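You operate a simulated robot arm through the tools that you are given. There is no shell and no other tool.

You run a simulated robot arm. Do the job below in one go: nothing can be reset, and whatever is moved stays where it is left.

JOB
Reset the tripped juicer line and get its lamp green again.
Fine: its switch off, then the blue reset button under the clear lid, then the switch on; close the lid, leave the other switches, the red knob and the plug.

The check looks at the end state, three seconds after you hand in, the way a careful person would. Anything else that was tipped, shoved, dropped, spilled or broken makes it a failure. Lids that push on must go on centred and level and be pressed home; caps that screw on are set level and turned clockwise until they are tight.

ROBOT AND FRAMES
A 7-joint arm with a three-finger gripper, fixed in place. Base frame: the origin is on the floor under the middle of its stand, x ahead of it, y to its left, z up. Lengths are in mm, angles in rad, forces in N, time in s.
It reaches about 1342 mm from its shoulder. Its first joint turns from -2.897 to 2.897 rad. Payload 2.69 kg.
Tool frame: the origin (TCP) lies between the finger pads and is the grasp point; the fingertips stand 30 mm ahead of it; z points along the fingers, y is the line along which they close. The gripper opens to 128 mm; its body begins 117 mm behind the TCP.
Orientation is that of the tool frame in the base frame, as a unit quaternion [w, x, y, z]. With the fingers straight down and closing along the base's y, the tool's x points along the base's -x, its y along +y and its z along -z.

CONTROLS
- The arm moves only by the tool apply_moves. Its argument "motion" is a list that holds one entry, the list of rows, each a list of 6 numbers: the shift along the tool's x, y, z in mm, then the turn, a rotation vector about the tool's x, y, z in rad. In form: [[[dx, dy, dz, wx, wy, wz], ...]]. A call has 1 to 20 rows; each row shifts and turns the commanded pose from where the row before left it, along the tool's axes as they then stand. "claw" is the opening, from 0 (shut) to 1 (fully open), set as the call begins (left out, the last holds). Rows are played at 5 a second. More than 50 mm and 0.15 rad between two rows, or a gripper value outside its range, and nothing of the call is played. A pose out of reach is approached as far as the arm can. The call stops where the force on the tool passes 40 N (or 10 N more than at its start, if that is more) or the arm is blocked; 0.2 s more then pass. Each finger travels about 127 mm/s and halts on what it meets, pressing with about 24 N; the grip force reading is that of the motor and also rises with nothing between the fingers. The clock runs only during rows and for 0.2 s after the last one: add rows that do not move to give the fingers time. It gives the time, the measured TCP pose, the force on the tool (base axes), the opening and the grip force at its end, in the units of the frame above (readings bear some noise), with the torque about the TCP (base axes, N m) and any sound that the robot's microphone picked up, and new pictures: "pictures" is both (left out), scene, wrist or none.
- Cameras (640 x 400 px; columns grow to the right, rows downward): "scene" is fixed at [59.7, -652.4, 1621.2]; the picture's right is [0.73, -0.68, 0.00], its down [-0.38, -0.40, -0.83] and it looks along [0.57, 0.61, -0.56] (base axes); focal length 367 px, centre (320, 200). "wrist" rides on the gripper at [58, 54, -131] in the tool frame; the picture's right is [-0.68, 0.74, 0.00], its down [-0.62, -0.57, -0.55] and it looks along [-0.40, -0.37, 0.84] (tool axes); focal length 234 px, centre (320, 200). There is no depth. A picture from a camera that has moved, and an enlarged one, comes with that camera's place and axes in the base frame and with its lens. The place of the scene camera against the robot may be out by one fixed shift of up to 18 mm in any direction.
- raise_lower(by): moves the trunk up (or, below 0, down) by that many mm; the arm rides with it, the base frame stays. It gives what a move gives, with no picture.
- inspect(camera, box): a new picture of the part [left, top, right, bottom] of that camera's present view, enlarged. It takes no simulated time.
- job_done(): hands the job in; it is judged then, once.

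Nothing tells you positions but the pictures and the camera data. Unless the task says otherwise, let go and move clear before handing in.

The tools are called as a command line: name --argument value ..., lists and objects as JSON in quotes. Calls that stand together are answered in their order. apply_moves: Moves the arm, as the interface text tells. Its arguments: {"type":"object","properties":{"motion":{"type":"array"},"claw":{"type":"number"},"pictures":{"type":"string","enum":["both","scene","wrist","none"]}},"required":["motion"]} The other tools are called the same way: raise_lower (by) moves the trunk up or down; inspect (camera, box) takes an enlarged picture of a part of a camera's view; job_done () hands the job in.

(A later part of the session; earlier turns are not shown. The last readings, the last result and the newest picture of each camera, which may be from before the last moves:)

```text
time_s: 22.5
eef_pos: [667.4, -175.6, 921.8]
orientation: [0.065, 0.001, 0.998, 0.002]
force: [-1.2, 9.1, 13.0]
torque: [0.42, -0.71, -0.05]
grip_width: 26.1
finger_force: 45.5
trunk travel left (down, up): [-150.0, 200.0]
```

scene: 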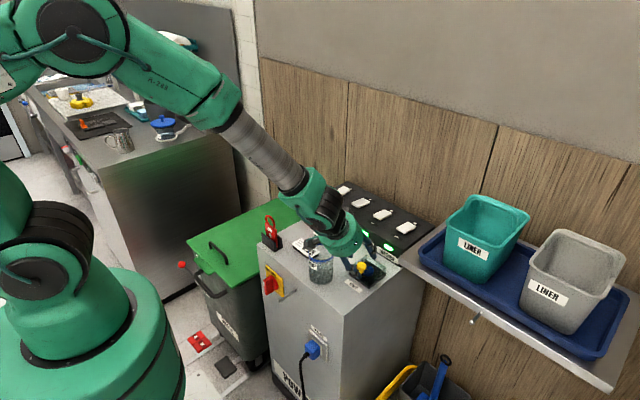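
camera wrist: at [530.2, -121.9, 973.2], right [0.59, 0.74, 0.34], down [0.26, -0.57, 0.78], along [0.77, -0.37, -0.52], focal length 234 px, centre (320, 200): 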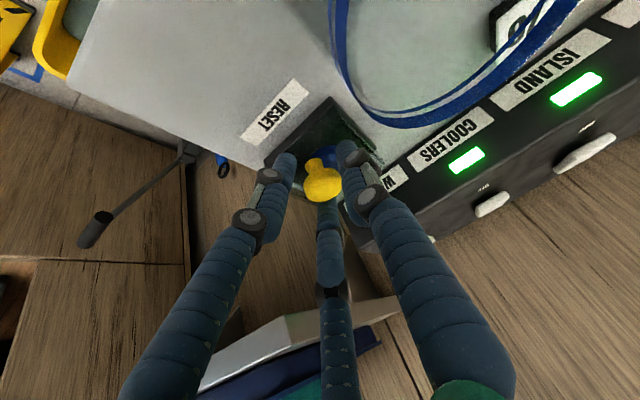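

The force is low and the lid is at about 23°, so I'll keep following the arc.

apply_moves --motion '[[[-3.0, 0.4, -2.27, 0, 0.0436, 0], [-3.3, 0, -1.89, 0, 0.0436, 0], [-3.3, 0, -1.89, 0, 0.0436, 0], [-3.3, 0, -1.89, 0, 0.0436, 0]]]' --pictures "none"

inspect --camera "scene" --box '[330, 210, 420, 290]'

inspect --camera "wrist" --box '[220, 60, 440, 240]'

```text
time_s: 23.5
eef_pos: [678.3, -174.5, 929.0]
orientation: [-0.022, 0.001, 1.0, 0.002]
force: [-1.8, -0.4, 13.3]
torque: [0.04, -0.57, -0.13]
grip_width: 26.1
finger_force: 45.0
trunk travel left (down, up): [-150.0, 200.0]
```

```text
5.00 times, centred on (375, 250) of scene
camera zoom: at [59.7, -652.4, 1621.2], right [0.73, -0.68, 0.0], down [-0.38, -0.4, -0.83], along [0.57, 0.61, -0.56], focal length 1836 px, centre (45, -50)
```

zoom: 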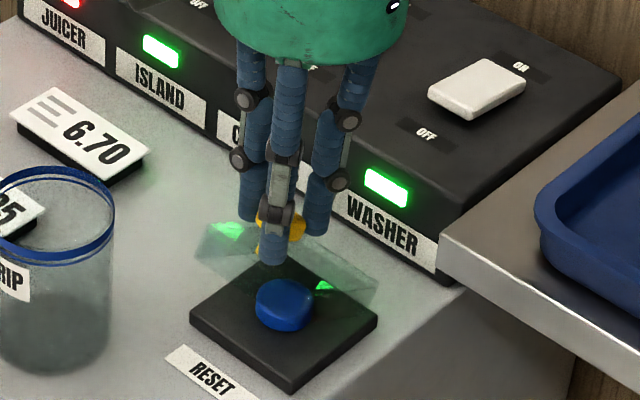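

```text
2.22 times, centred on (330, 150) of wrist
camera zoom: at [627.5, -123.2, 1063.9], right [0.68, 0.74, -0.03], down [0.64, -0.57, 0.52], along [0.37, -0.37, -0.85], focal length 520 px, centre (298, 311)
```

zoom: 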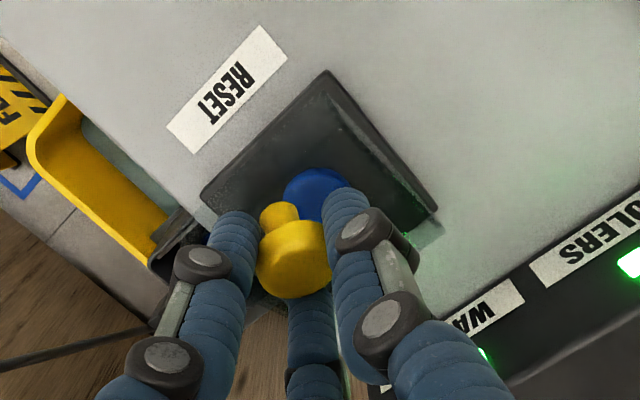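

The lid is about 33° open and following well. I'll continue.

apply_moves --motion '[[[-2.9, 0, -2.4, 0, 0.0436, 0], [-3.3, 0, -1.95, 0, 0.0436, 0], [-3.3, 0, -1.95, 0, 0.0436, 0], [-3.3, 0, -1.95, 0, 0.0436, 0]]]' --pictures "none"

inspect --camera "scene" --box '[300, 130, 420, 290]'

```text
time_s: 24.5
eef_pos: [693.1, -173.8, 938.0]
orientation: [-0.109, 0.001, 0.994, 0.001]
force: [-4.3, -3.4, 14.4]
torque: [-0.16, -0.16, -0.03]
grip_width: 26.1
finger_force: 44.7
trunk travel left (down, up): [-150.0, 200.0]
```

```text
2.50 times, centred on (360, 210) of scene
camera zoom: at [59.7, -652.4, 1621.2], right [0.73, -0.68, 0.0], down [-0.38, -0.4, -0.83], along [0.57, 0.61, -0.56], focal length 918 px, centre (220, 175)
```

zoom: 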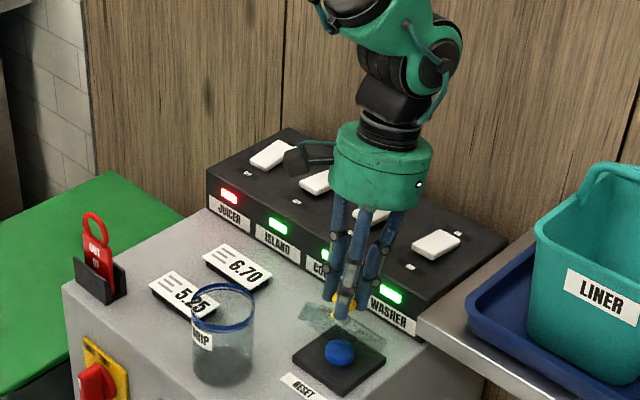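

The lid is about 43° open with forces still low. I'll add another 10°.

apply_moves --motion '[[[-2.8, 0, -2.5, 0, 0.0436, 0], [-3.25, 0, -2.0, 0, 0.0436, 0], [-3.25, 0, -2.0, 0, 0.0436, 0], [-3.25, 0, -2.0, 0, 0.0436, 0]]]' --pictures "none"

inspect --camera "scene" --box '[300, 130, 420, 290]'

inspect --camera "wrist" --box '[200, 40, 460, 240]'

```text
time_s: 25.5
eef_pos: [709.6, -175.1, 942.9]
orientation: [-0.195, 0.001, 0.981, 0.001]
force: [-1.7, -5.0, 21.8]
torque: [-0.25, -0.37, -0.05]
grip_width: 26.3
finger_force: 44.6
trunk travel left (down, up): [-150.0, 200.0]
```

```text
2.50 times, centred on (360, 210) of scene
camera zoom: at [59.7, -652.4, 1621.2], right [0.73, -0.68, 0.0], down [-0.38, -0.4, -0.83], along [0.57, 0.61, -0.56], focal length 918 px, centre (220, 175)
```

zoom: 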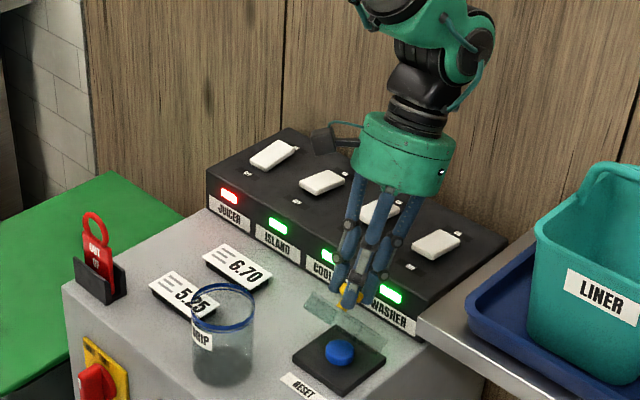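

```text
2.00 times, centred on (330, 140) of wrist
camera zoom: at [704.3, -123.1, 1085.9], right [0.63, 0.74, -0.26], down [0.78, -0.57, 0.27], along [0.05, -0.37, -0.93], focal length 468 px, centre (300, 320)
```

zoom: 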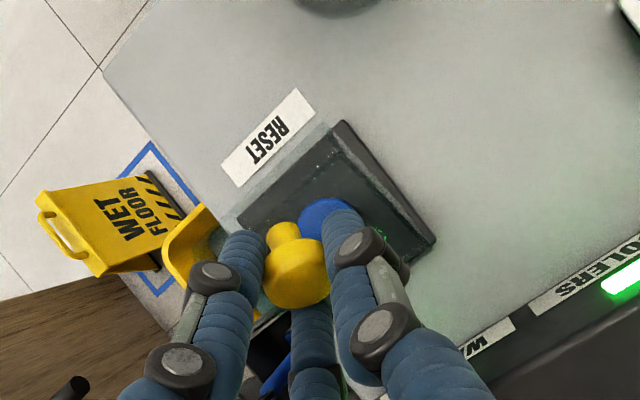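

The lid is about 53° open and the tool is pitched 22° past vertical. I'll take 5° more following it rigidly, then let the knob pivot in the grip so the wrist stays off the wall.

apply_moves --motion '[[[-2.3, 0, -3.1, 0, 0.0436, 0], [-3.25, 0, -2.0, 0, 0.0436, 0]]]' --pictures "none"

```text
time_s: 26.1
eef_pos: [716.1, -175.5, 943.5]
orientation: [-0.238, 0.001, 0.971, 0.002]
force: [5.8, -6.4, 11.2]
torque: [-0.4, -0.61, 0.07]
grip_width: 26.2
finger_force: 44.5
trunk travel left (down, up): [-150.0, 200.0]
```

The forces are fine at about 58°. I'll keep the tool's pitch now and translate along the arc so the knob pivots in the grip.

apply_moves --motion '[[[-2.36, 0, -1.96, 0, 0, 0], [-2.36, 0, -1.96, 0, 0, 0], [-2.55, 0, -1.72, 0, 0, 0], [-2.55, 0, -1.72, 0, 0, 0]]]' --pictures "none"

inspect --camera "scene" --box '[310, 190, 420, 290]'

inspect --camera "wrist" --box '[200, 40, 460, 240]'

```text
time_s: 27.1
eef_pos: [726.2, -175.2, 946.7]
orientation: [-0.239, 0.0, 0.971, 0.001]
force: [-11.9, -4.5, 9.9]
torque: [0.29, 1.01, -0.25]
grip_width: 25.6
finger_force: 45.4
trunk travel left (down, up): [-150.0, 200.0]
```

```text
4.00 times, centred on (365, 240) of scene
camera zoom: at [59.7, -652.4, 1621.2], right [0.73, -0.68, 0.0], down [-0.38, -0.4, -0.83], along [0.57, 0.61, -0.56], focal length 1469 px, centre (140, 40)
```

zoom: 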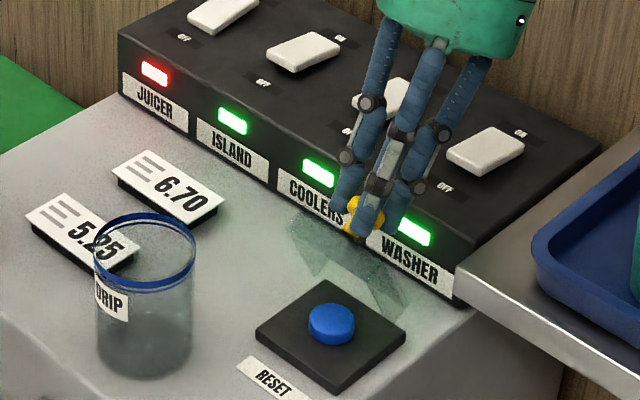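

```text
2.00 times, centred on (330, 140) of wrist
camera zoom: at [735.6, -123.2, 1089.3], right [0.6, 0.74, -0.31], down [0.8, -0.57, 0.2], along [-0.03, -0.37, -0.93], focal length 468 px, centre (300, 320)
```

zoom: 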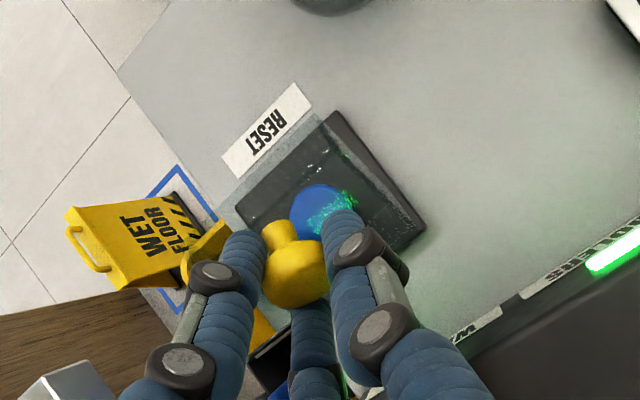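

The lid is at about 68° with the knob pivoting in the grip and forces low. I'll continue the translation.

apply_moves --motion '[[[-2.7, 0, -1.52, 0, 0, 0], [-2.7, 0, -1.52, 0, 0, 0], [-2.8, 0, -1.25, 0, 0, 0], [-2.8, 0, -1.25, 0, 0, 0]]]' --pictures "none"

inspect --camera "scene" --box '[310, 190, 420, 290]'

inspect --camera "wrist" --box '[200, 40, 460, 240]'

```text
time_s: 28.1
eef_pos: [738.6, -176.2, 948.8]
orientation: [-0.238, 0.0, 0.971, 0.001]
force: [-10.6, 2.7, 13.2]
torque: [-0.19, 1.05, -0.02]
grip_width: 25.6
finger_force: 45.4
trunk travel left (down, up): [-150.0, 200.0]
stopped in row 4: the force on the tool passed its limit at 41 N (the readings are from after the stop); the commanded pose is now the measured one
```

```text
4.00 times, centred on (365, 240) of scene
camera zoom: at [59.7, -652.4, 1621.2], right [0.73, -0.68, 0.0], down [-0.38, -0.4, -0.83], along [0.57, 0.61, -0.56], focal length 1469 px, centre (140, 40)
```

zoom: 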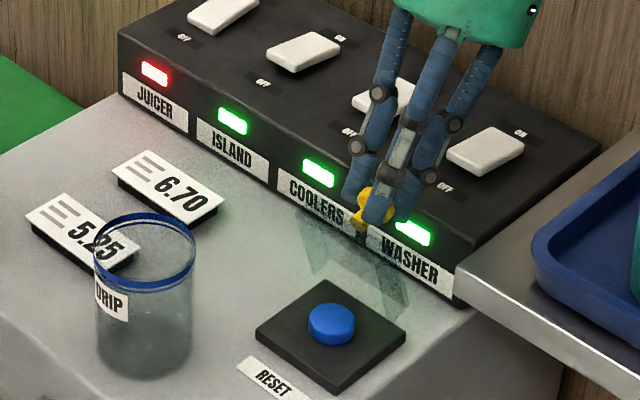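

```text
2.00 times, centred on (330, 140) of wrist
camera zoom: at [747.7, -123.2, 1092.2], right [0.6, 0.74, -0.31], down [0.8, -0.57, 0.2], along [-0.03, -0.37, -0.93], focal length 468 px, centre (300, 320)
```

zoom: 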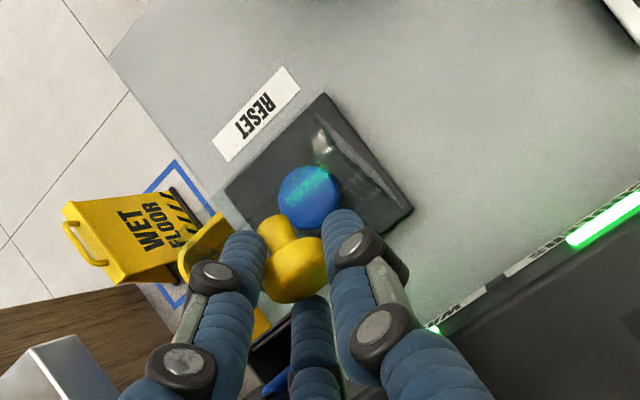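

The lid is at about 76° and grip friction is building torque. I'll loosen the fingers a little so the knob is caged but free to turn, and raise the tool slightly.

apply_moves --motion '[[[-0.4, 0, -0.8, 0, 0, 0], [-0.4, 0, -0.8, 0, 0, 0], [0, 0, 0, 0, 0, 0]]]' --claw 0.23 --pictures "none"

inspect --camera "scene" --box '[310, 190, 420, 290]'

inspect --camera "wrist" --box '[200, 40, 460, 240]'

```text
time_s: 28.9
eef_pos: [741.3, -175.1, 946.5]
orientation: [-0.238, 0.001, 0.971, 0.001]
force: [-0.5, -2.3, 0.4]
torque: [-0.03, 0.01, 0.04]
grip_width: 30.5
finger_force: 0.6
trunk travel left (down, up): [-150.0, 200.0]
```

```text
4.00 times, centred on (365, 240) of scene
camera zoom: at [59.7, -652.4, 1621.2], right [0.73, -0.68, 0.0], down [-0.38, -0.4, -0.83], along [0.57, 0.61, -0.56], focal length 1469 px, centre (140, 40)
```

zoom: 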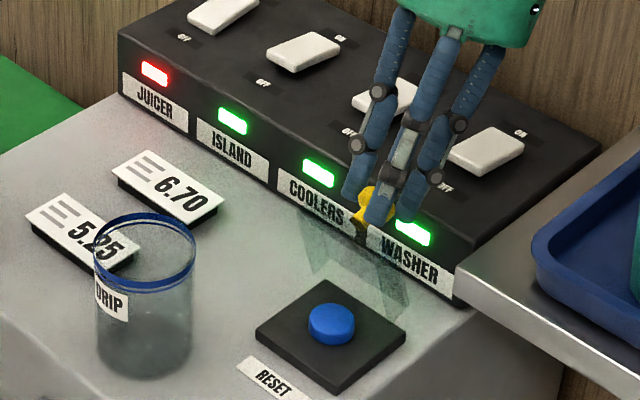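

```text
2.00 times, centred on (330, 140) of wrist
camera zoom: at [750.7, -123.4, 1091.3], right [0.6, 0.74, -0.31], down [0.8, -0.57, 0.2], along [-0.03, -0.37, -0.93], focal length 468 px, centre (300, 320)
```

zoom: 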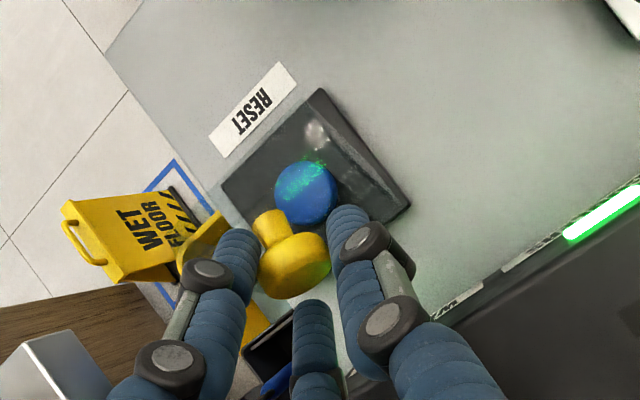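

The lid sits near 78° with almost no load, but one finger is now close to the lid's front edge. I'll back the tool off 6 mm along its axis, keeping the cap caged, and check the wrist-to-wall clearance.

apply_moves --motion '[[[0, 0, -3, 0, 0, 0], [0, 0, -3, 0, 0, 0], [0, 0, 0, 0, 0, 0]]]' --pictures "both"

inspect --camera "scene" --box '[310, 190, 420, 290]'

inspect --camera "wrist" --box '[200, 40, 460, 240]'

```text
time_s: 29.7
eef_pos: [743.0, -175.5, 953.6]
orientation: [-0.238, 0.0, 0.971, 0.001]
force: [0.1, -0.4, 0.8]
torque: [0.02, -0.02, 0.0]
grip_width: 29.6
finger_force: 0.1
trunk travel left (down, up): [-150.0, 200.0]
camera wrist: at [753.6, -123.5, 1096.8], right [0.6, 0.74, -0.31], down [0.8, -0.57, 0.2], along [-0.03, -0.37, -0.93], focal length 234 px, centre (320, 200)
```

scene: 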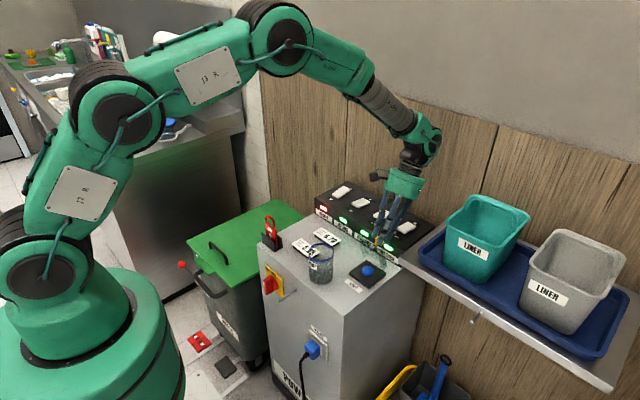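
wrist: 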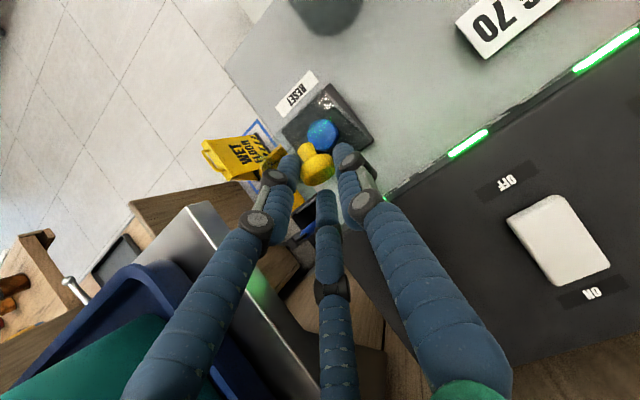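

```text
4.00 times, centred on (365, 240) of scene
camera zoom: at [59.7, -652.4, 1621.2], right [0.73, -0.68, 0.0], down [-0.38, -0.4, -0.83], along [0.57, 0.61, -0.56], focal length 1469 px, centre (140, 40)
```

zoom: 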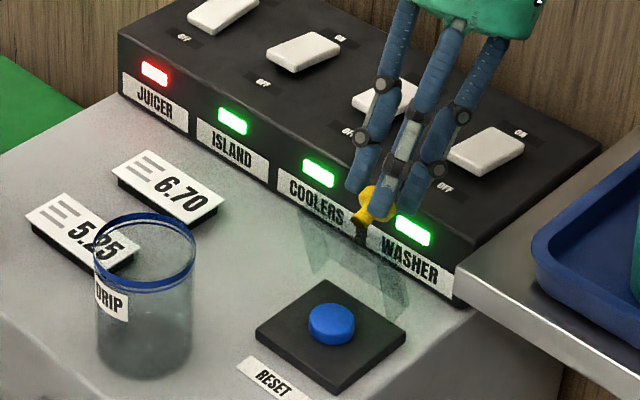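

```text
2.00 times, centred on (330, 140) of wrist
camera zoom: at [753.6, -123.5, 1096.8], right [0.6, 0.74, -0.31], down [0.8, -0.57, 0.2], along [-0.03, -0.37, -0.93], focal length 468 px, centre (300, 320)
```

zoom: 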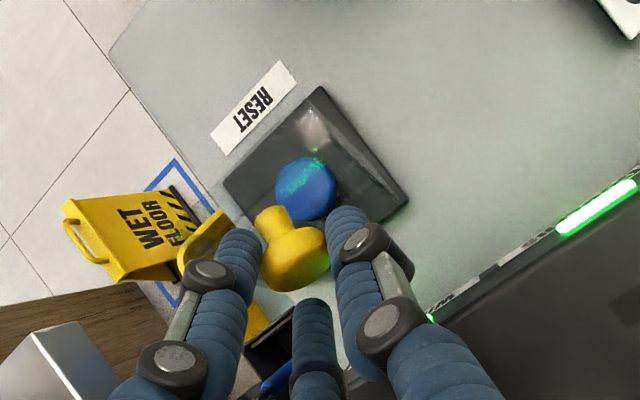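

The lid stays near 78° and the tool is unloaded. I'll push it over in +x with the caging fingers, three small rows first.

apply_moves --motion '[[[-4.08, 0, -2.13, 0, 0, 0], [-4.15, 0, -1.88, 0, 0, 0], [-4.22, 0, -1.64, 0, 0, 0]]]' --pictures "none"

inspect --camera "scene" --box '[310, 190, 420, 290]'

inspect --camera "wrist" --box '[200, 40, 460, 240]'

```text
time_s: 30.5
eef_pos: [758.0, -175.2, 952.7]
orientation: [-0.238, -0.001, 0.971, 0.0]
force: [-0.1, 0.4, 0.3]
torque: [-0.02, 0.01, 0.0]
grip_width: 29.6
finger_force: 0.5
trunk travel left (down, up): [-150.0, 200.0]
```

```text
4.00 times, centred on (365, 240) of scene
camera zoom: at [59.7, -652.4, 1621.2], right [0.73, -0.68, 0.0], down [-0.38, -0.4, -0.83], along [0.57, 0.61, -0.56], focal length 1469 px, centre (140, 40)
```

zoom: 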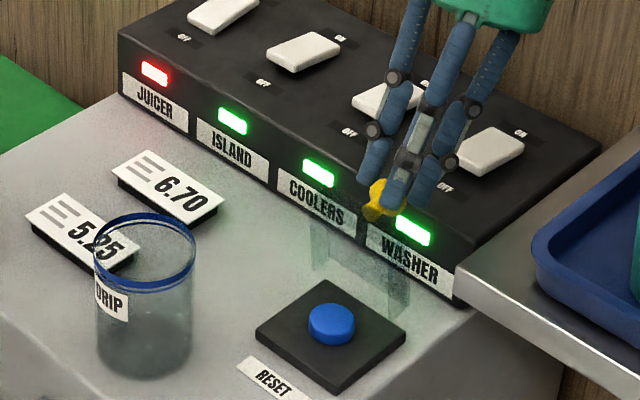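

```text
2.00 times, centred on (330, 140) of wrist
camera zoom: at [767.1, -123.4, 1095.8], right [0.6, 0.74, -0.31], down [0.8, -0.57, 0.2], along [-0.03, -0.37, -0.93], focal length 468 px, centre (300, 320)
```

zoom: 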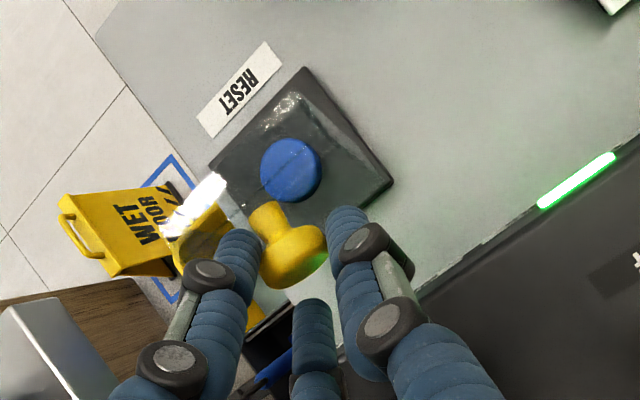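

The lid is now close to vertical with no force. Three more rows should take it past vertical.

apply_moves --motion '[[[-4.23, 0, -1.41, 0, 0, 0], [-4.3, 0, -1.17, 0, 0, 0], [-4.3, 0, -0.94, 0, 0, 0]]]' --pictures "none"

inspect --camera "scene" --box '[310, 190, 420, 290]'

inspect --camera "wrist" --box '[200, 40, 460, 240]'

```text
time_s: 31.3
eef_pos: [771.9, -175.3, 950.1]
orientation: [-0.237, 0.0, 0.971, 0.0]
force: [0.6, 0.5, 0.2]
torque: [0.01, -0.01, -0.01]
grip_width: 29.6
finger_force: 0.2
trunk travel left (down, up): [-150.0, 200.0]
```

```text
4.00 times, centred on (365, 240) of scene
camera zoom: at [59.7, -652.4, 1621.2], right [0.73, -0.68, 0.0], down [-0.38, -0.4, -0.83], along [0.57, 0.61, -0.56], focal length 1469 px, centre (140, 40)
```

zoom: 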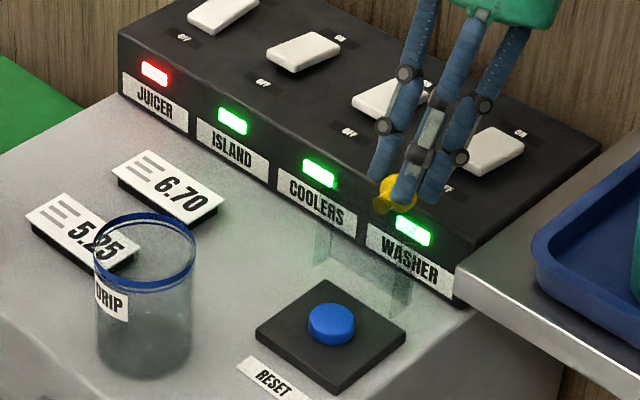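

```text
2.00 times, centred on (330, 140) of wrist
camera zoom: at [780.3, -123.4, 1093.0], right [0.6, 0.74, -0.31], down [0.8, -0.57, 0.2], along [-0.03, -0.37, -0.93], focal length 468 px, centre (300, 320)
```

zoom: 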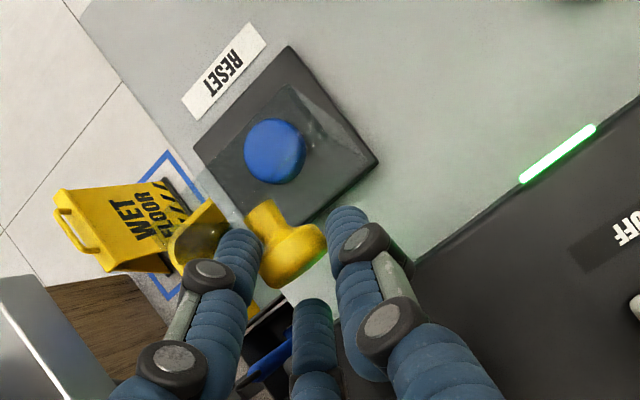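

The lid is at about 98° and leaning back, with no load on the tool. I'll rise straight up off the knob to see whether it stays open.

apply_moves --motion '[[[2.3, 0, -4.43, 0, 0, 0], [2.3, 0, -4.43, 0, 0, 0], [2.3, 0, -4.43, 0, 0, 0], [2.3, 0, -4.43, 0, 0, 0], [2.3, 0, -4.43, 0, 0, 0], [2.3, 0, -4.43, 0, 0, 0]]]' --pictures "scene"

inspect --camera "scene" --box '[310, 190, 420, 290]'

inspect --camera "wrist" --box '[200, 40, 460, 240]'

```text
time_s: 32.7
eef_pos: [771.0, -175.3, 979.9]
orientation: [-0.237, 0.001, 0.971, 0.001]
force: [0.1, 0.2, 0.4]
torque: [0.02, 0.0, 0.0]
grip_width: 29.5
finger_force: 0.0
trunk travel left (down, up): [-150.0, 200.0]
```

scene: 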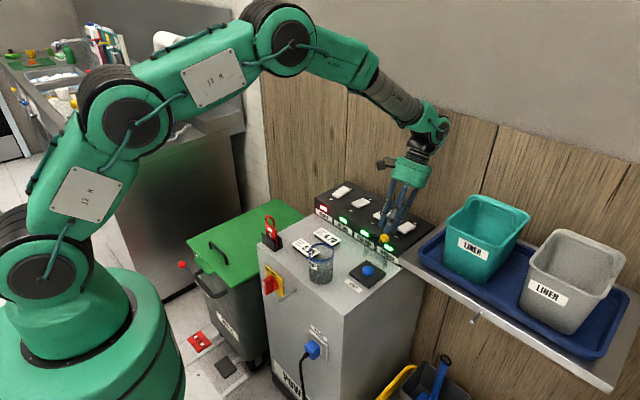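

```text
4.00 times, centred on (365, 240) of scene
camera zoom: at [59.7, -652.4, 1621.2], right [0.73, -0.68, 0.0], down [-0.38, -0.4, -0.83], along [0.57, 0.61, -0.56], focal length 1469 px, centre (140, 40)
```

zoom: 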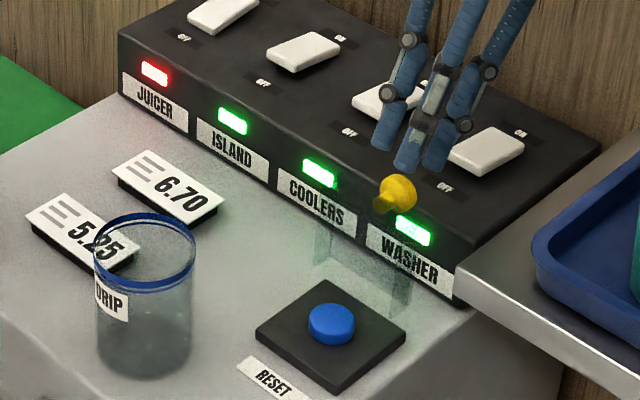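

```text
2.00 times, centred on (330, 140) of wrist
camera zoom: at [779.9, -123.4, 1122.7], right [0.6, 0.74, -0.31], down [0.8, -0.57, 0.2], along [-0.03, -0.37, -0.93], focal length 468 px, centre (300, 320)
```

zoom: 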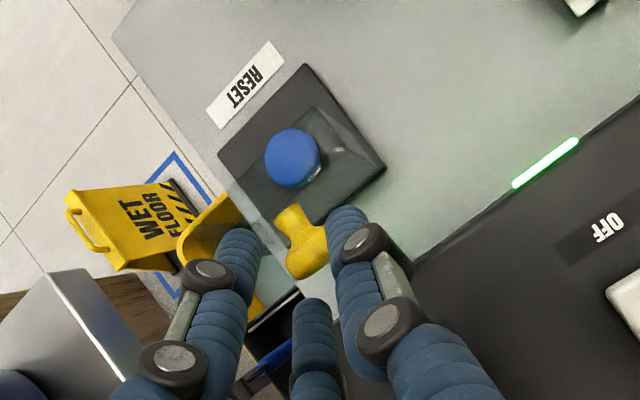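

The lid stands open by itself. I'll rise further, then shut the fingers, pitch the tool 15° the other way for clearance from the open lid, and position above the blue button.

apply_moves --motion '[[[9.24, 0, -17.7, 0, 0, 0], [9.24, 0, -17.7, 0, 0, 0], [9.24, 0, -17.7, 0, 0, 0], [0, 0, 0, 0, -0.1233, 0], [0, 0, 0, 0, -0.1233, 0], [0, 0, 0, 0, -0.1233, 0], [0, 0, 0, 0, -0.1233, 0], [0, 0, 0, 0, -0.1233, 0], [0, 0, 0, 0, -0.1233, 0], [0, 0, 0, 0, 0, 0]]]' --pictures "none"

apply_moves --motion '[[[32, 0.8, -8.6, 0, 0, 0], [32, 0.8, -8.6, 0, 0, 0], [32, 0.8, -8.6, 0, 0, 0], [0, 0, 0, 0, 0, 0]]]' --claw 0

inspect --camera "scene" --box '[310, 190, 420, 290]'

inspect --camera "wrist" --box '[200, 40, 460, 240]'

```text
time_s: 34.9
eef_pos: [771.5, -176.2, 1039.6]
orientation: [0.13, 0.001, 0.992, 0.001]
force: [0.1, -0.7, 0.8]
torque: [0.0, 0.01, 0.02]
grip_width: 29.6
finger_force: 0.1
trunk travel left (down, up): [-150.0, 200.0]
```

```text
time_s: 35.9
eef_pos: [670.5, -173.4, 1040.1]
orientation: [0.13, 0.001, 0.992, 0.001]
force: [0.5, 0.3, 0.0]
torque: [-0.03, -0.04, 0.04]
grip_width: 2.3
finger_force: 24.2
trunk travel left (down, up): [-150.0, 200.0]
camera wrist: at [580.8, -121.0, 1151.8], right [0.65, 0.74, 0.18], down [0.45, -0.57, 0.69], along [0.6, -0.37, -0.71], focal length 234 px, centre (320, 200)
```

scene: 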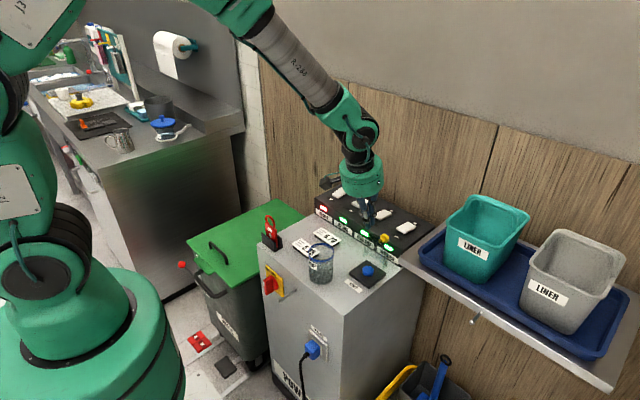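
wrist: 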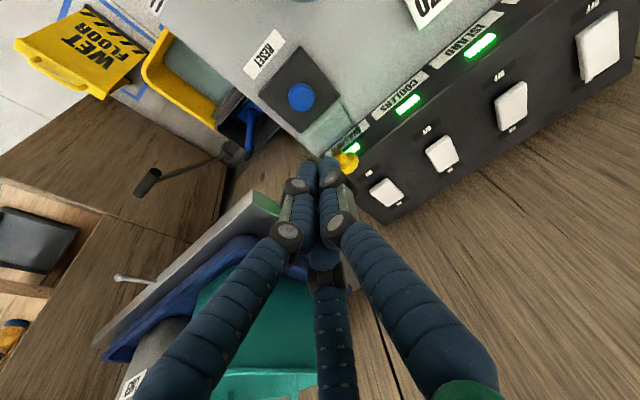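

```text
4.00 times, centred on (365, 240) of scene
camera zoom: at [59.7, -652.4, 1621.2], right [0.73, -0.68, 0.0], down [-0.38, -0.4, -0.83], along [0.57, 0.61, -0.56], focal length 1469 px, centre (140, 40)
```

zoom: 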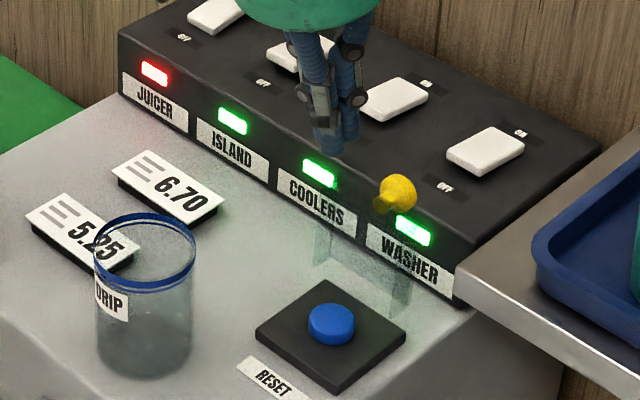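

```text
2.00 times, centred on (330, 140) of wrist
camera zoom: at [580.8, -121.0, 1151.8], right [0.65, 0.74, 0.18], down [0.45, -0.57, 0.69], along [0.6, -0.37, -0.71], focal length 468 px, centre (300, 320)
```

zoom: 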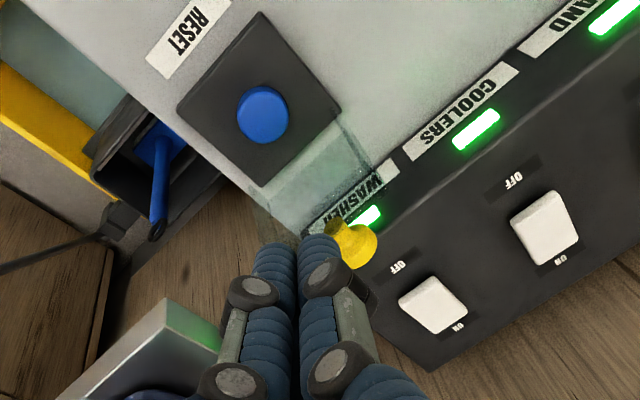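

The lid stays up, and the button is confirmed at (690, -176, 834). I'll descend to just above it.

apply_moves --motion '[[[8.6, 0, 33.2, 0, 0, 0], [8.6, 0, 33.2, 0, 0, 0], [8.6, 0, 33.2, 0, 0, 0], [0, 0, 20, 0, 0, 0], [0, 0, 20, 0, 0, 0], [0, 0, 15, 0, 0, 0], [0, 0, 0, 0, 0, 0]]]'

inspect --camera "scene" --box '[320, 210, 420, 290]'

inspect --camera "wrist" --box '[220, 80, 420, 240]'

```text
time_s: 37.5
eef_pos: [686.0, -172.9, 885.2]
orientation: [0.13, 0.0, 0.992, 0.001]
force: [-0.7, 0.4, 0.3]
torque: [-0.01, 0.02, 0.02]
grip_width: 1.9
finger_force: 23.9
trunk travel left (down, up): [-150.0, 200.0]
camera wrist: at [597.3, -120.8, 995.5], right [0.65, 0.74, 0.17], down [0.45, -0.57, 0.69], along [0.6, -0.37, -0.71], focal length 234 px, centre (320, 200)
```

scene: 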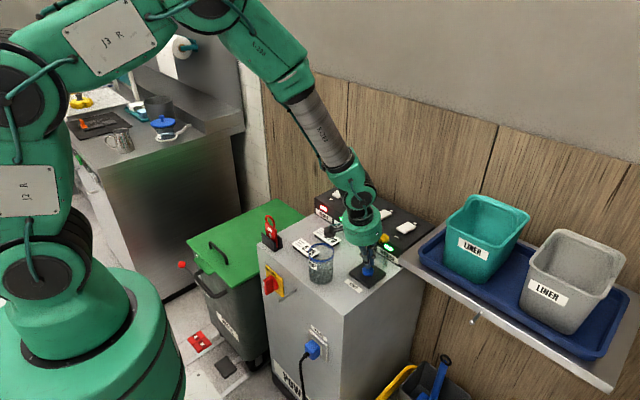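
wrist: 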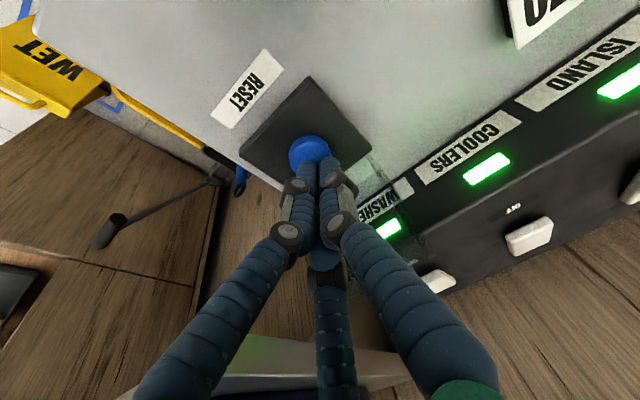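

```text
5.00 times, centred on (370, 250) of scene
camera zoom: at [59.7, -652.4, 1621.2], right [0.73, -0.68, 0.0], down [-0.38, -0.4, -0.83], along [0.57, 0.61, -0.56], focal length 1836 px, centre (70, -50)
```

zoom: 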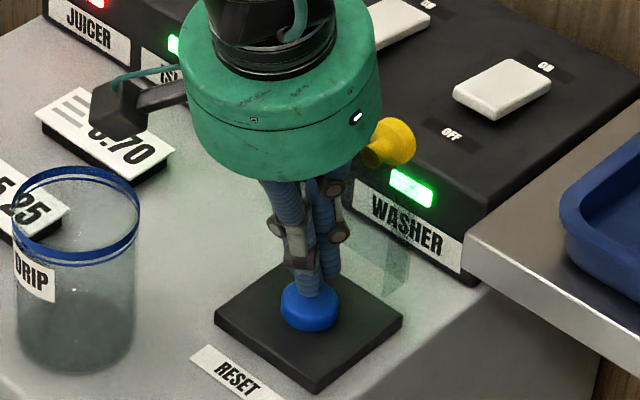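

```text
2.50 times, centred on (320, 160) of wrist
camera zoom: at [597.3, -120.8, 995.5], right [0.65, 0.74, 0.17], down [0.45, -0.57, 0.69], along [0.6, -0.37, -0.71], focal length 585 px, centre (320, 300)
```

zoom: 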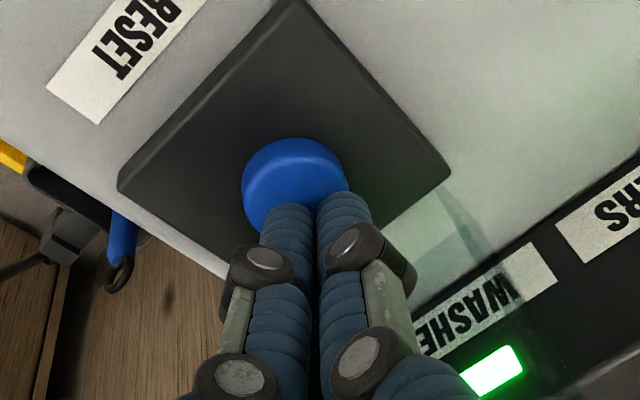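

The fingertips are right over the button. I'll press straight down gently.

apply_moves --motion '[[[1.29, 0, 4.83, 0, 0, 0], [1.29, 0, 4.83, 0, 0, 0], [1.29, 0, 4.83, 0, 0, 0], [0.52, 0, 1.93, 0, 0, 0], [0.52, 0, 1.93, 0, 0, 0], [0.52, 0, 1.93, 0, 0, 0], [0.52, 0, 1.93, 0, 0, 0], [0.52, 0, 1.93, 0, 0, 0]]]' --pictures "none"

inspect --camera "scene" --box '[320, 190, 420, 290]'

inspect --camera "wrist" --box '[220, 80, 420, 240]'

```text
time_s: 39.3
eef_pos: [688.2, -172.8, 863.4]
orientation: [0.132, 0.0, 0.991, 0.0]
force: [-4.5, 5.0, 38.4]
torque: [0.01, 0.42, -0.02]
grip_width: 1.9
finger_force: 24.2
trunk travel left (down, up): [-150.0, 200.0]
heard: click
```

```text
4.00 times, centred on (370, 240) of scene
camera zoom: at [59.7, -652.4, 1621.2], right [0.73, -0.68, 0.0], down [-0.38, -0.4, -0.83], along [0.57, 0.61, -0.56], focal length 1469 px, centre (120, 40)
```

zoom: 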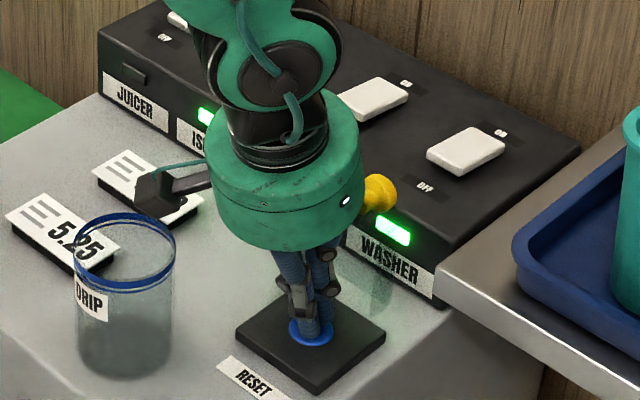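

```text
2.50 times, centred on (320, 160) of wrist
camera zoom: at [596.7, -120.6, 973.3], right [0.65, 0.74, 0.18], down [0.45, -0.57, 0.69], along [0.61, -0.37, -0.7], focal length 585 px, centre (320, 300)
```

zoom: 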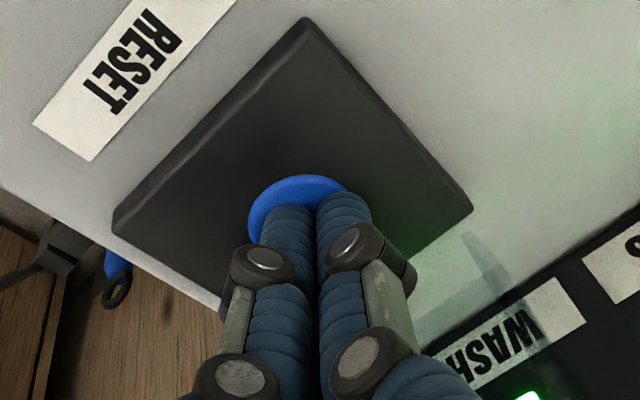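

I heard a click and the juicer lamp has gone dark, so the reset registered. I'll retreat upward, straighten the tool and move above the juicer's ON end.

apply_moves --motion '[[[-1.3, 0, -4.83, 0, 0, 0], [-3.9, 0, -14.5, 0, 0, 0], [-10.4, 0, -38.6, 0, 0, 0], [-10.4, 0, -38.6, 0, 0, 0], [-10.4, 0, -38.6, 0, 0, 0], [0, 0, 0, 0, 0.131, 0], [0, 0, 0, 0, 0.131, 0], [0, 0, 0, 0, 0, 0]]]'

inspect --camera "scene" --box '[310, 170, 430, 290]'

```text
time_s: 41.1
eef_pos: [687.6, -172.9, 998.4]
orientation: [-0.003, 0.0, 1.0, 0.001]
force: [0.5, -0.3, -0.8]
torque: [0.02, 0.07, 0.0]
grip_width: 2.4
finger_force: 24.1
trunk travel left (down, up): [-150.0, 200.0]
camera wrist: at [630.0, -121.4, 1129.8], right [0.68, 0.74, 0.0], down [0.62, -0.57, 0.54], along [0.4, -0.37, -0.84], focal length 234 px, centre (320, 200)
```

scene: 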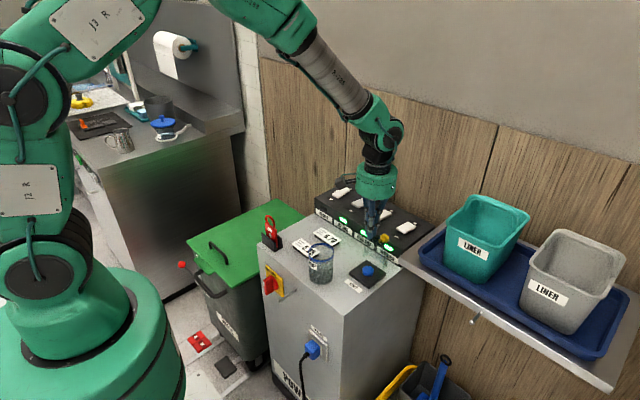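
wrist: 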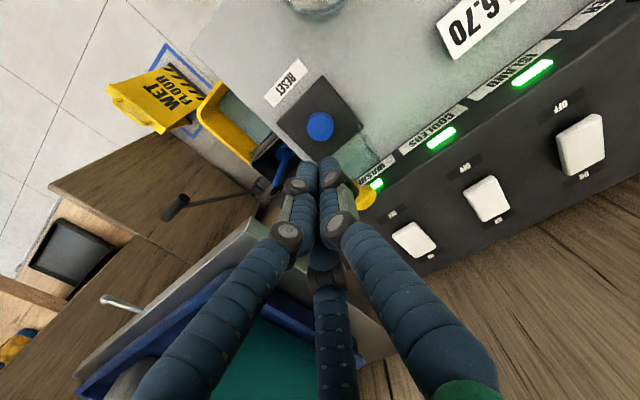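

```text
3.33 times, centred on (370, 230) of scene
camera zoom: at [59.7, -652.4, 1621.2], right [0.73, -0.68, 0.0], down [-0.38, -0.4, -0.83], along [0.57, 0.61, -0.56], focal length 1224 px, centre (153, 100)
```

zoom: 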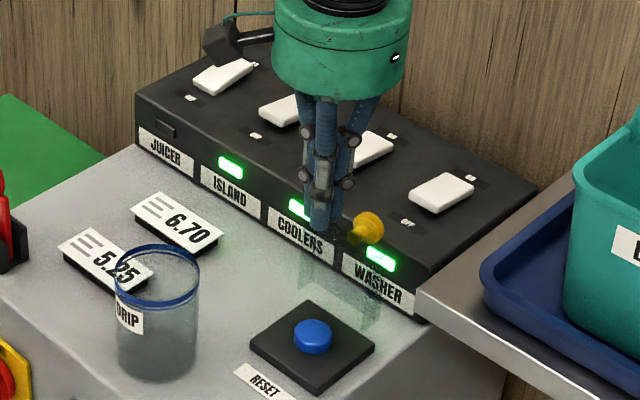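

The juicer lamp is dark, meaning reset with the switch off, and the lid is still open. I'm moving above the juicer's raised ON end at about (887, 111).

apply_moves --motion '[[[-24.9, 35.5, 0, 0, 0, 0], [-24.9, 35.5, 0, 0, 0, 0], [-24.9, 35.5, 0, 0, 0, 0], [-24.9, 35.5, 0, 0, 0, 0], [-24.9, 35.5, 0, 0, 0, 0], [-24.9, 35.5, 0, 0, 0, 0], [-24.9, 35.5, 0, 0, 0, 0], [-24.9, 35.5, 0, 0, 0, 0], [0, 0, 20, 0, 0, 0], [0, 0, 20, 0, 0, 0], [0, 0, 0, 0, 0, 0]]]'

inspect --camera "scene" --box '[300, 160, 430, 260]'

inspect --camera "wrist" --box '[240, 60, 400, 220]'

```text
time_s: 43.5
eef_pos: [886.1, 110.9, 957.7]
orientation: [-0.002, -0.001, 1.0, 0.001]
force: [1.0, -0.3, -0.4]
torque: [0.03, -0.01, -0.03]
grip_width: 2.4
finger_force: 23.9
trunk travel left (down, up): [-150.0, 200.0]
camera wrist: at [828.8, 163.5, 1090.4], right [0.68, 0.74, 0.0], down [0.62, -0.57, 0.55], along [0.4, -0.37, -0.84], focal length 234 px, centre (320, 200)
```

scene: 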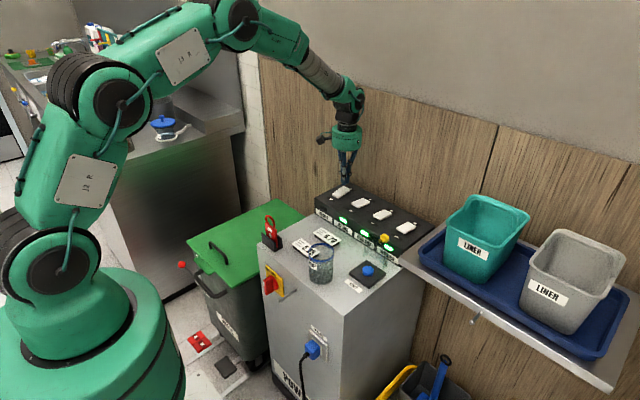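
wrist: 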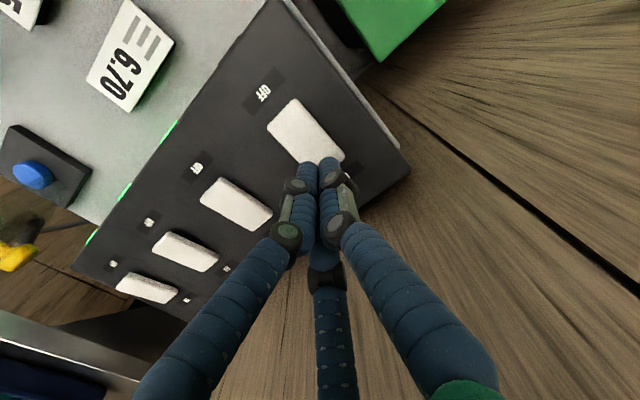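

```text
4.00 times, centred on (365, 210) of scene
camera zoom: at [59.7, -652.4, 1621.2], right [0.73, -0.68, 0.0], down [-0.38, -0.4, -0.83], along [0.57, 0.61, -0.56], focal length 1469 px, centre (140, 160)
```

zoom: 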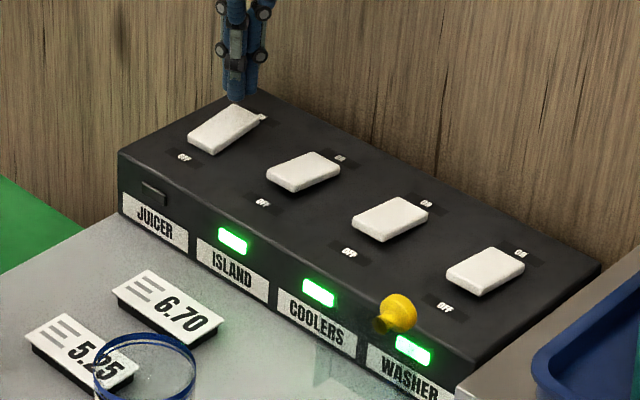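

```text
2.50 times, centred on (320, 140) of wrist
camera zoom: at [828.8, 163.5, 1090.4], right [0.68, 0.74, 0.0], down [0.62, -0.57, 0.55], along [0.4, -0.37, -0.84], focal length 585 px, centre (320, 350)
```

zoom: 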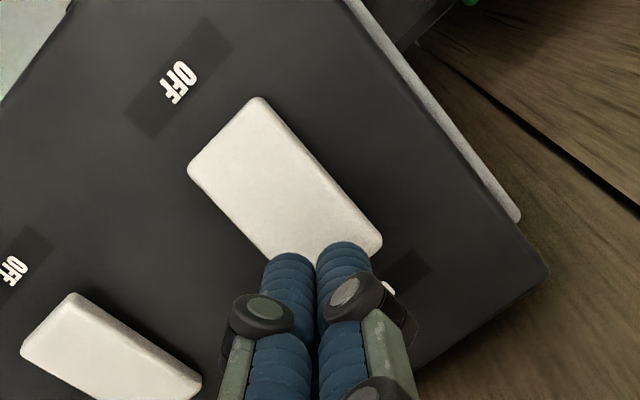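

The fingertips are over the raised ON end, so I'll press down.

apply_moves --motion '[[[0, 0, 5, 0, 0, 0], [0, 0, 5, 0, 0, 0], [0, 0, 3, 0, 0, 0], [0, 0, 3, 0, 0, 0], [0, 0, 2, 0, 0, 0], [0, 0, 2, 0, 0, 0], [0, 0, 2, 0, 0, 0], [0, 0, 2, 0, 0, 0], [0, 0, 2, 0, 0, 0], [0, 0, 2, 0, 0, 0], [0, 0, 2, 0, 0, 0]]]' --pictures "wrist"

inspect --camera "scene" --box '[300, 160, 430, 260]'

```text
time_s: 45.9
eef_pos: [886.9, 111.8, 932.7]
orientation: [0.001, 0.0, 1.0, 0.001]
force: [2.7, -2.2, 20.5]
torque: [-0.15, 0.22, -0.01]
grip_width: 2.2
finger_force: 24.0
trunk travel left (down, up): [-150.0, 200.0]
camera wrist: at [828.7, 162.6, 1063.4], right [0.68, 0.74, 0.0], down [0.61, -0.57, 0.55], along [0.41, -0.37, -0.84], focal length 234 px, centre (320, 200)
```

wrist: 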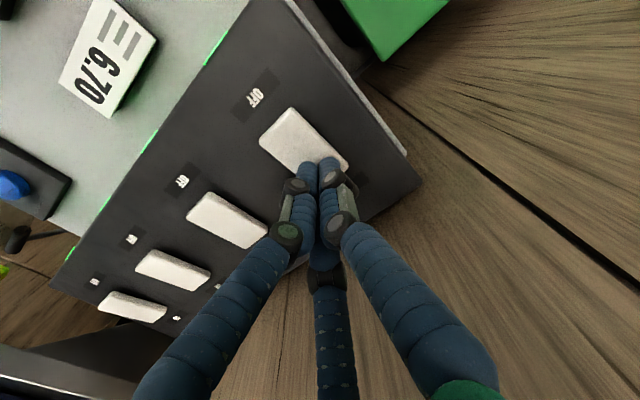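

```text
4.00 times, centred on (365, 210) of scene
camera zoom: at [59.7, -652.4, 1621.2], right [0.73, -0.68, 0.0], down [-0.38, -0.4, -0.83], along [0.57, 0.61, -0.56], focal length 1469 px, centre (140, 160)
```

zoom: 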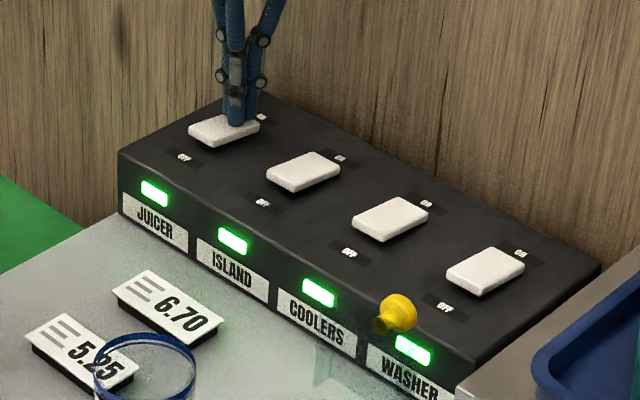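

The juicer lamp is green. I'll lift clear to confirm the switch stays on, then travel to the wall side of the open lid, tips high, ready to swing it shut.

apply_moves --motion '[[[0, 0, -5, 0, 0, 0], [0, 0, -20, 0, 0, 0], [0, 0, -40, 0, 0, 0], [12.4, -40.9, 0, 0, 0, 0], [12.4, -40.9, 0, 0, 0, 0], [12.4, -40.9, 0, 0, 0, 0], [12.4, -40.9, 0, 0, 0, 0], [12.4, -40.9, 0, 0, 0, 0], [12.4, -40.9, 0, 0, 0, 0], [12.4, -40.9, 0, 0, 0, 0], [0, 0, 0, 0, 0, 0]]]'

inspect --camera "scene" --box '[300, 160, 430, 280]'

inspect --camera "wrist" --box '[200, 60, 400, 220]'

```text
time_s: 48.3
eef_pos: [798.5, -176.7, 993.3]
orientation: [-0.002, 0.0, 1.0, 0.001]
force: [-0.6, 0.6, -0.3]
torque: [0.04, -0.02, -0.03]
grip_width: 2.0
finger_force: 23.8
trunk travel left (down, up): [-150.0, 200.0]
camera wrist: at [740.7, -124.7, 1125.1], right [0.68, 0.74, 0.0], down [0.62, -0.57, 0.55], along [0.4, -0.37, -0.84], focal length 234 px, centre (320, 200)
```

scene: 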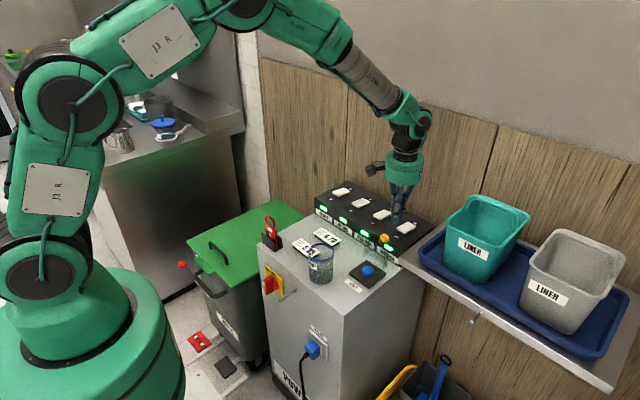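
wrist: 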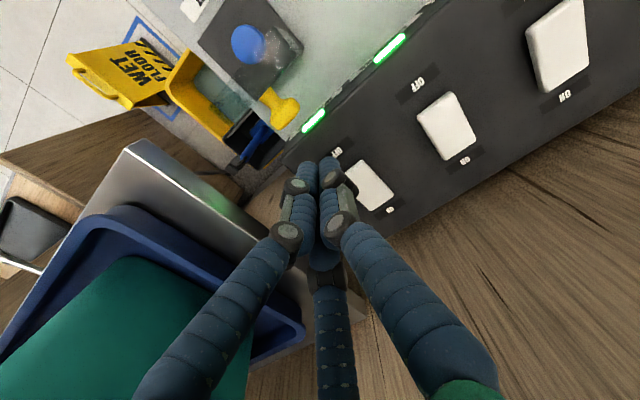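

```text
3.33 times, centred on (365, 220) of scene
camera zoom: at [59.7, -652.4, 1621.2], right [0.73, -0.68, 0.0], down [-0.38, -0.4, -0.83], along [0.57, 0.61, -0.56], focal length 1224 px, centre (170, 133)
```

zoom: 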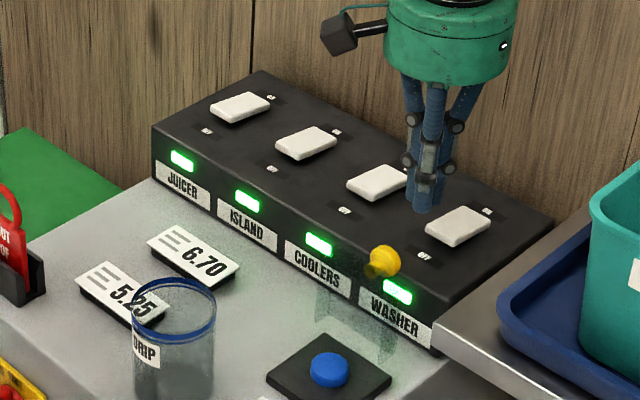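

```text
2.50 times, centred on (300, 140) of wrist
camera zoom: at [740.7, -124.7, 1125.1], right [0.68, 0.74, 0.0], down [0.62, -0.57, 0.55], along [0.4, -0.37, -0.84], focal length 585 px, centre (370, 350)
```

zoom: 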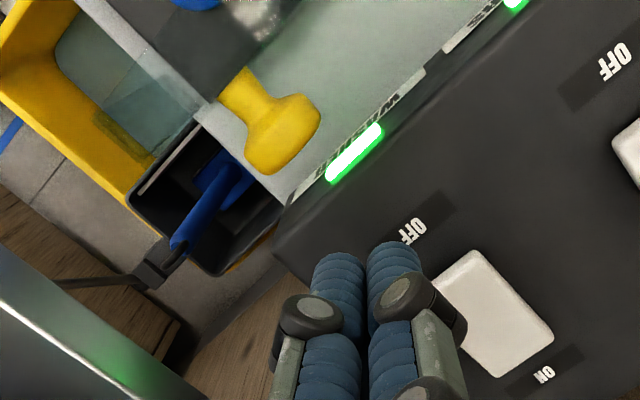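

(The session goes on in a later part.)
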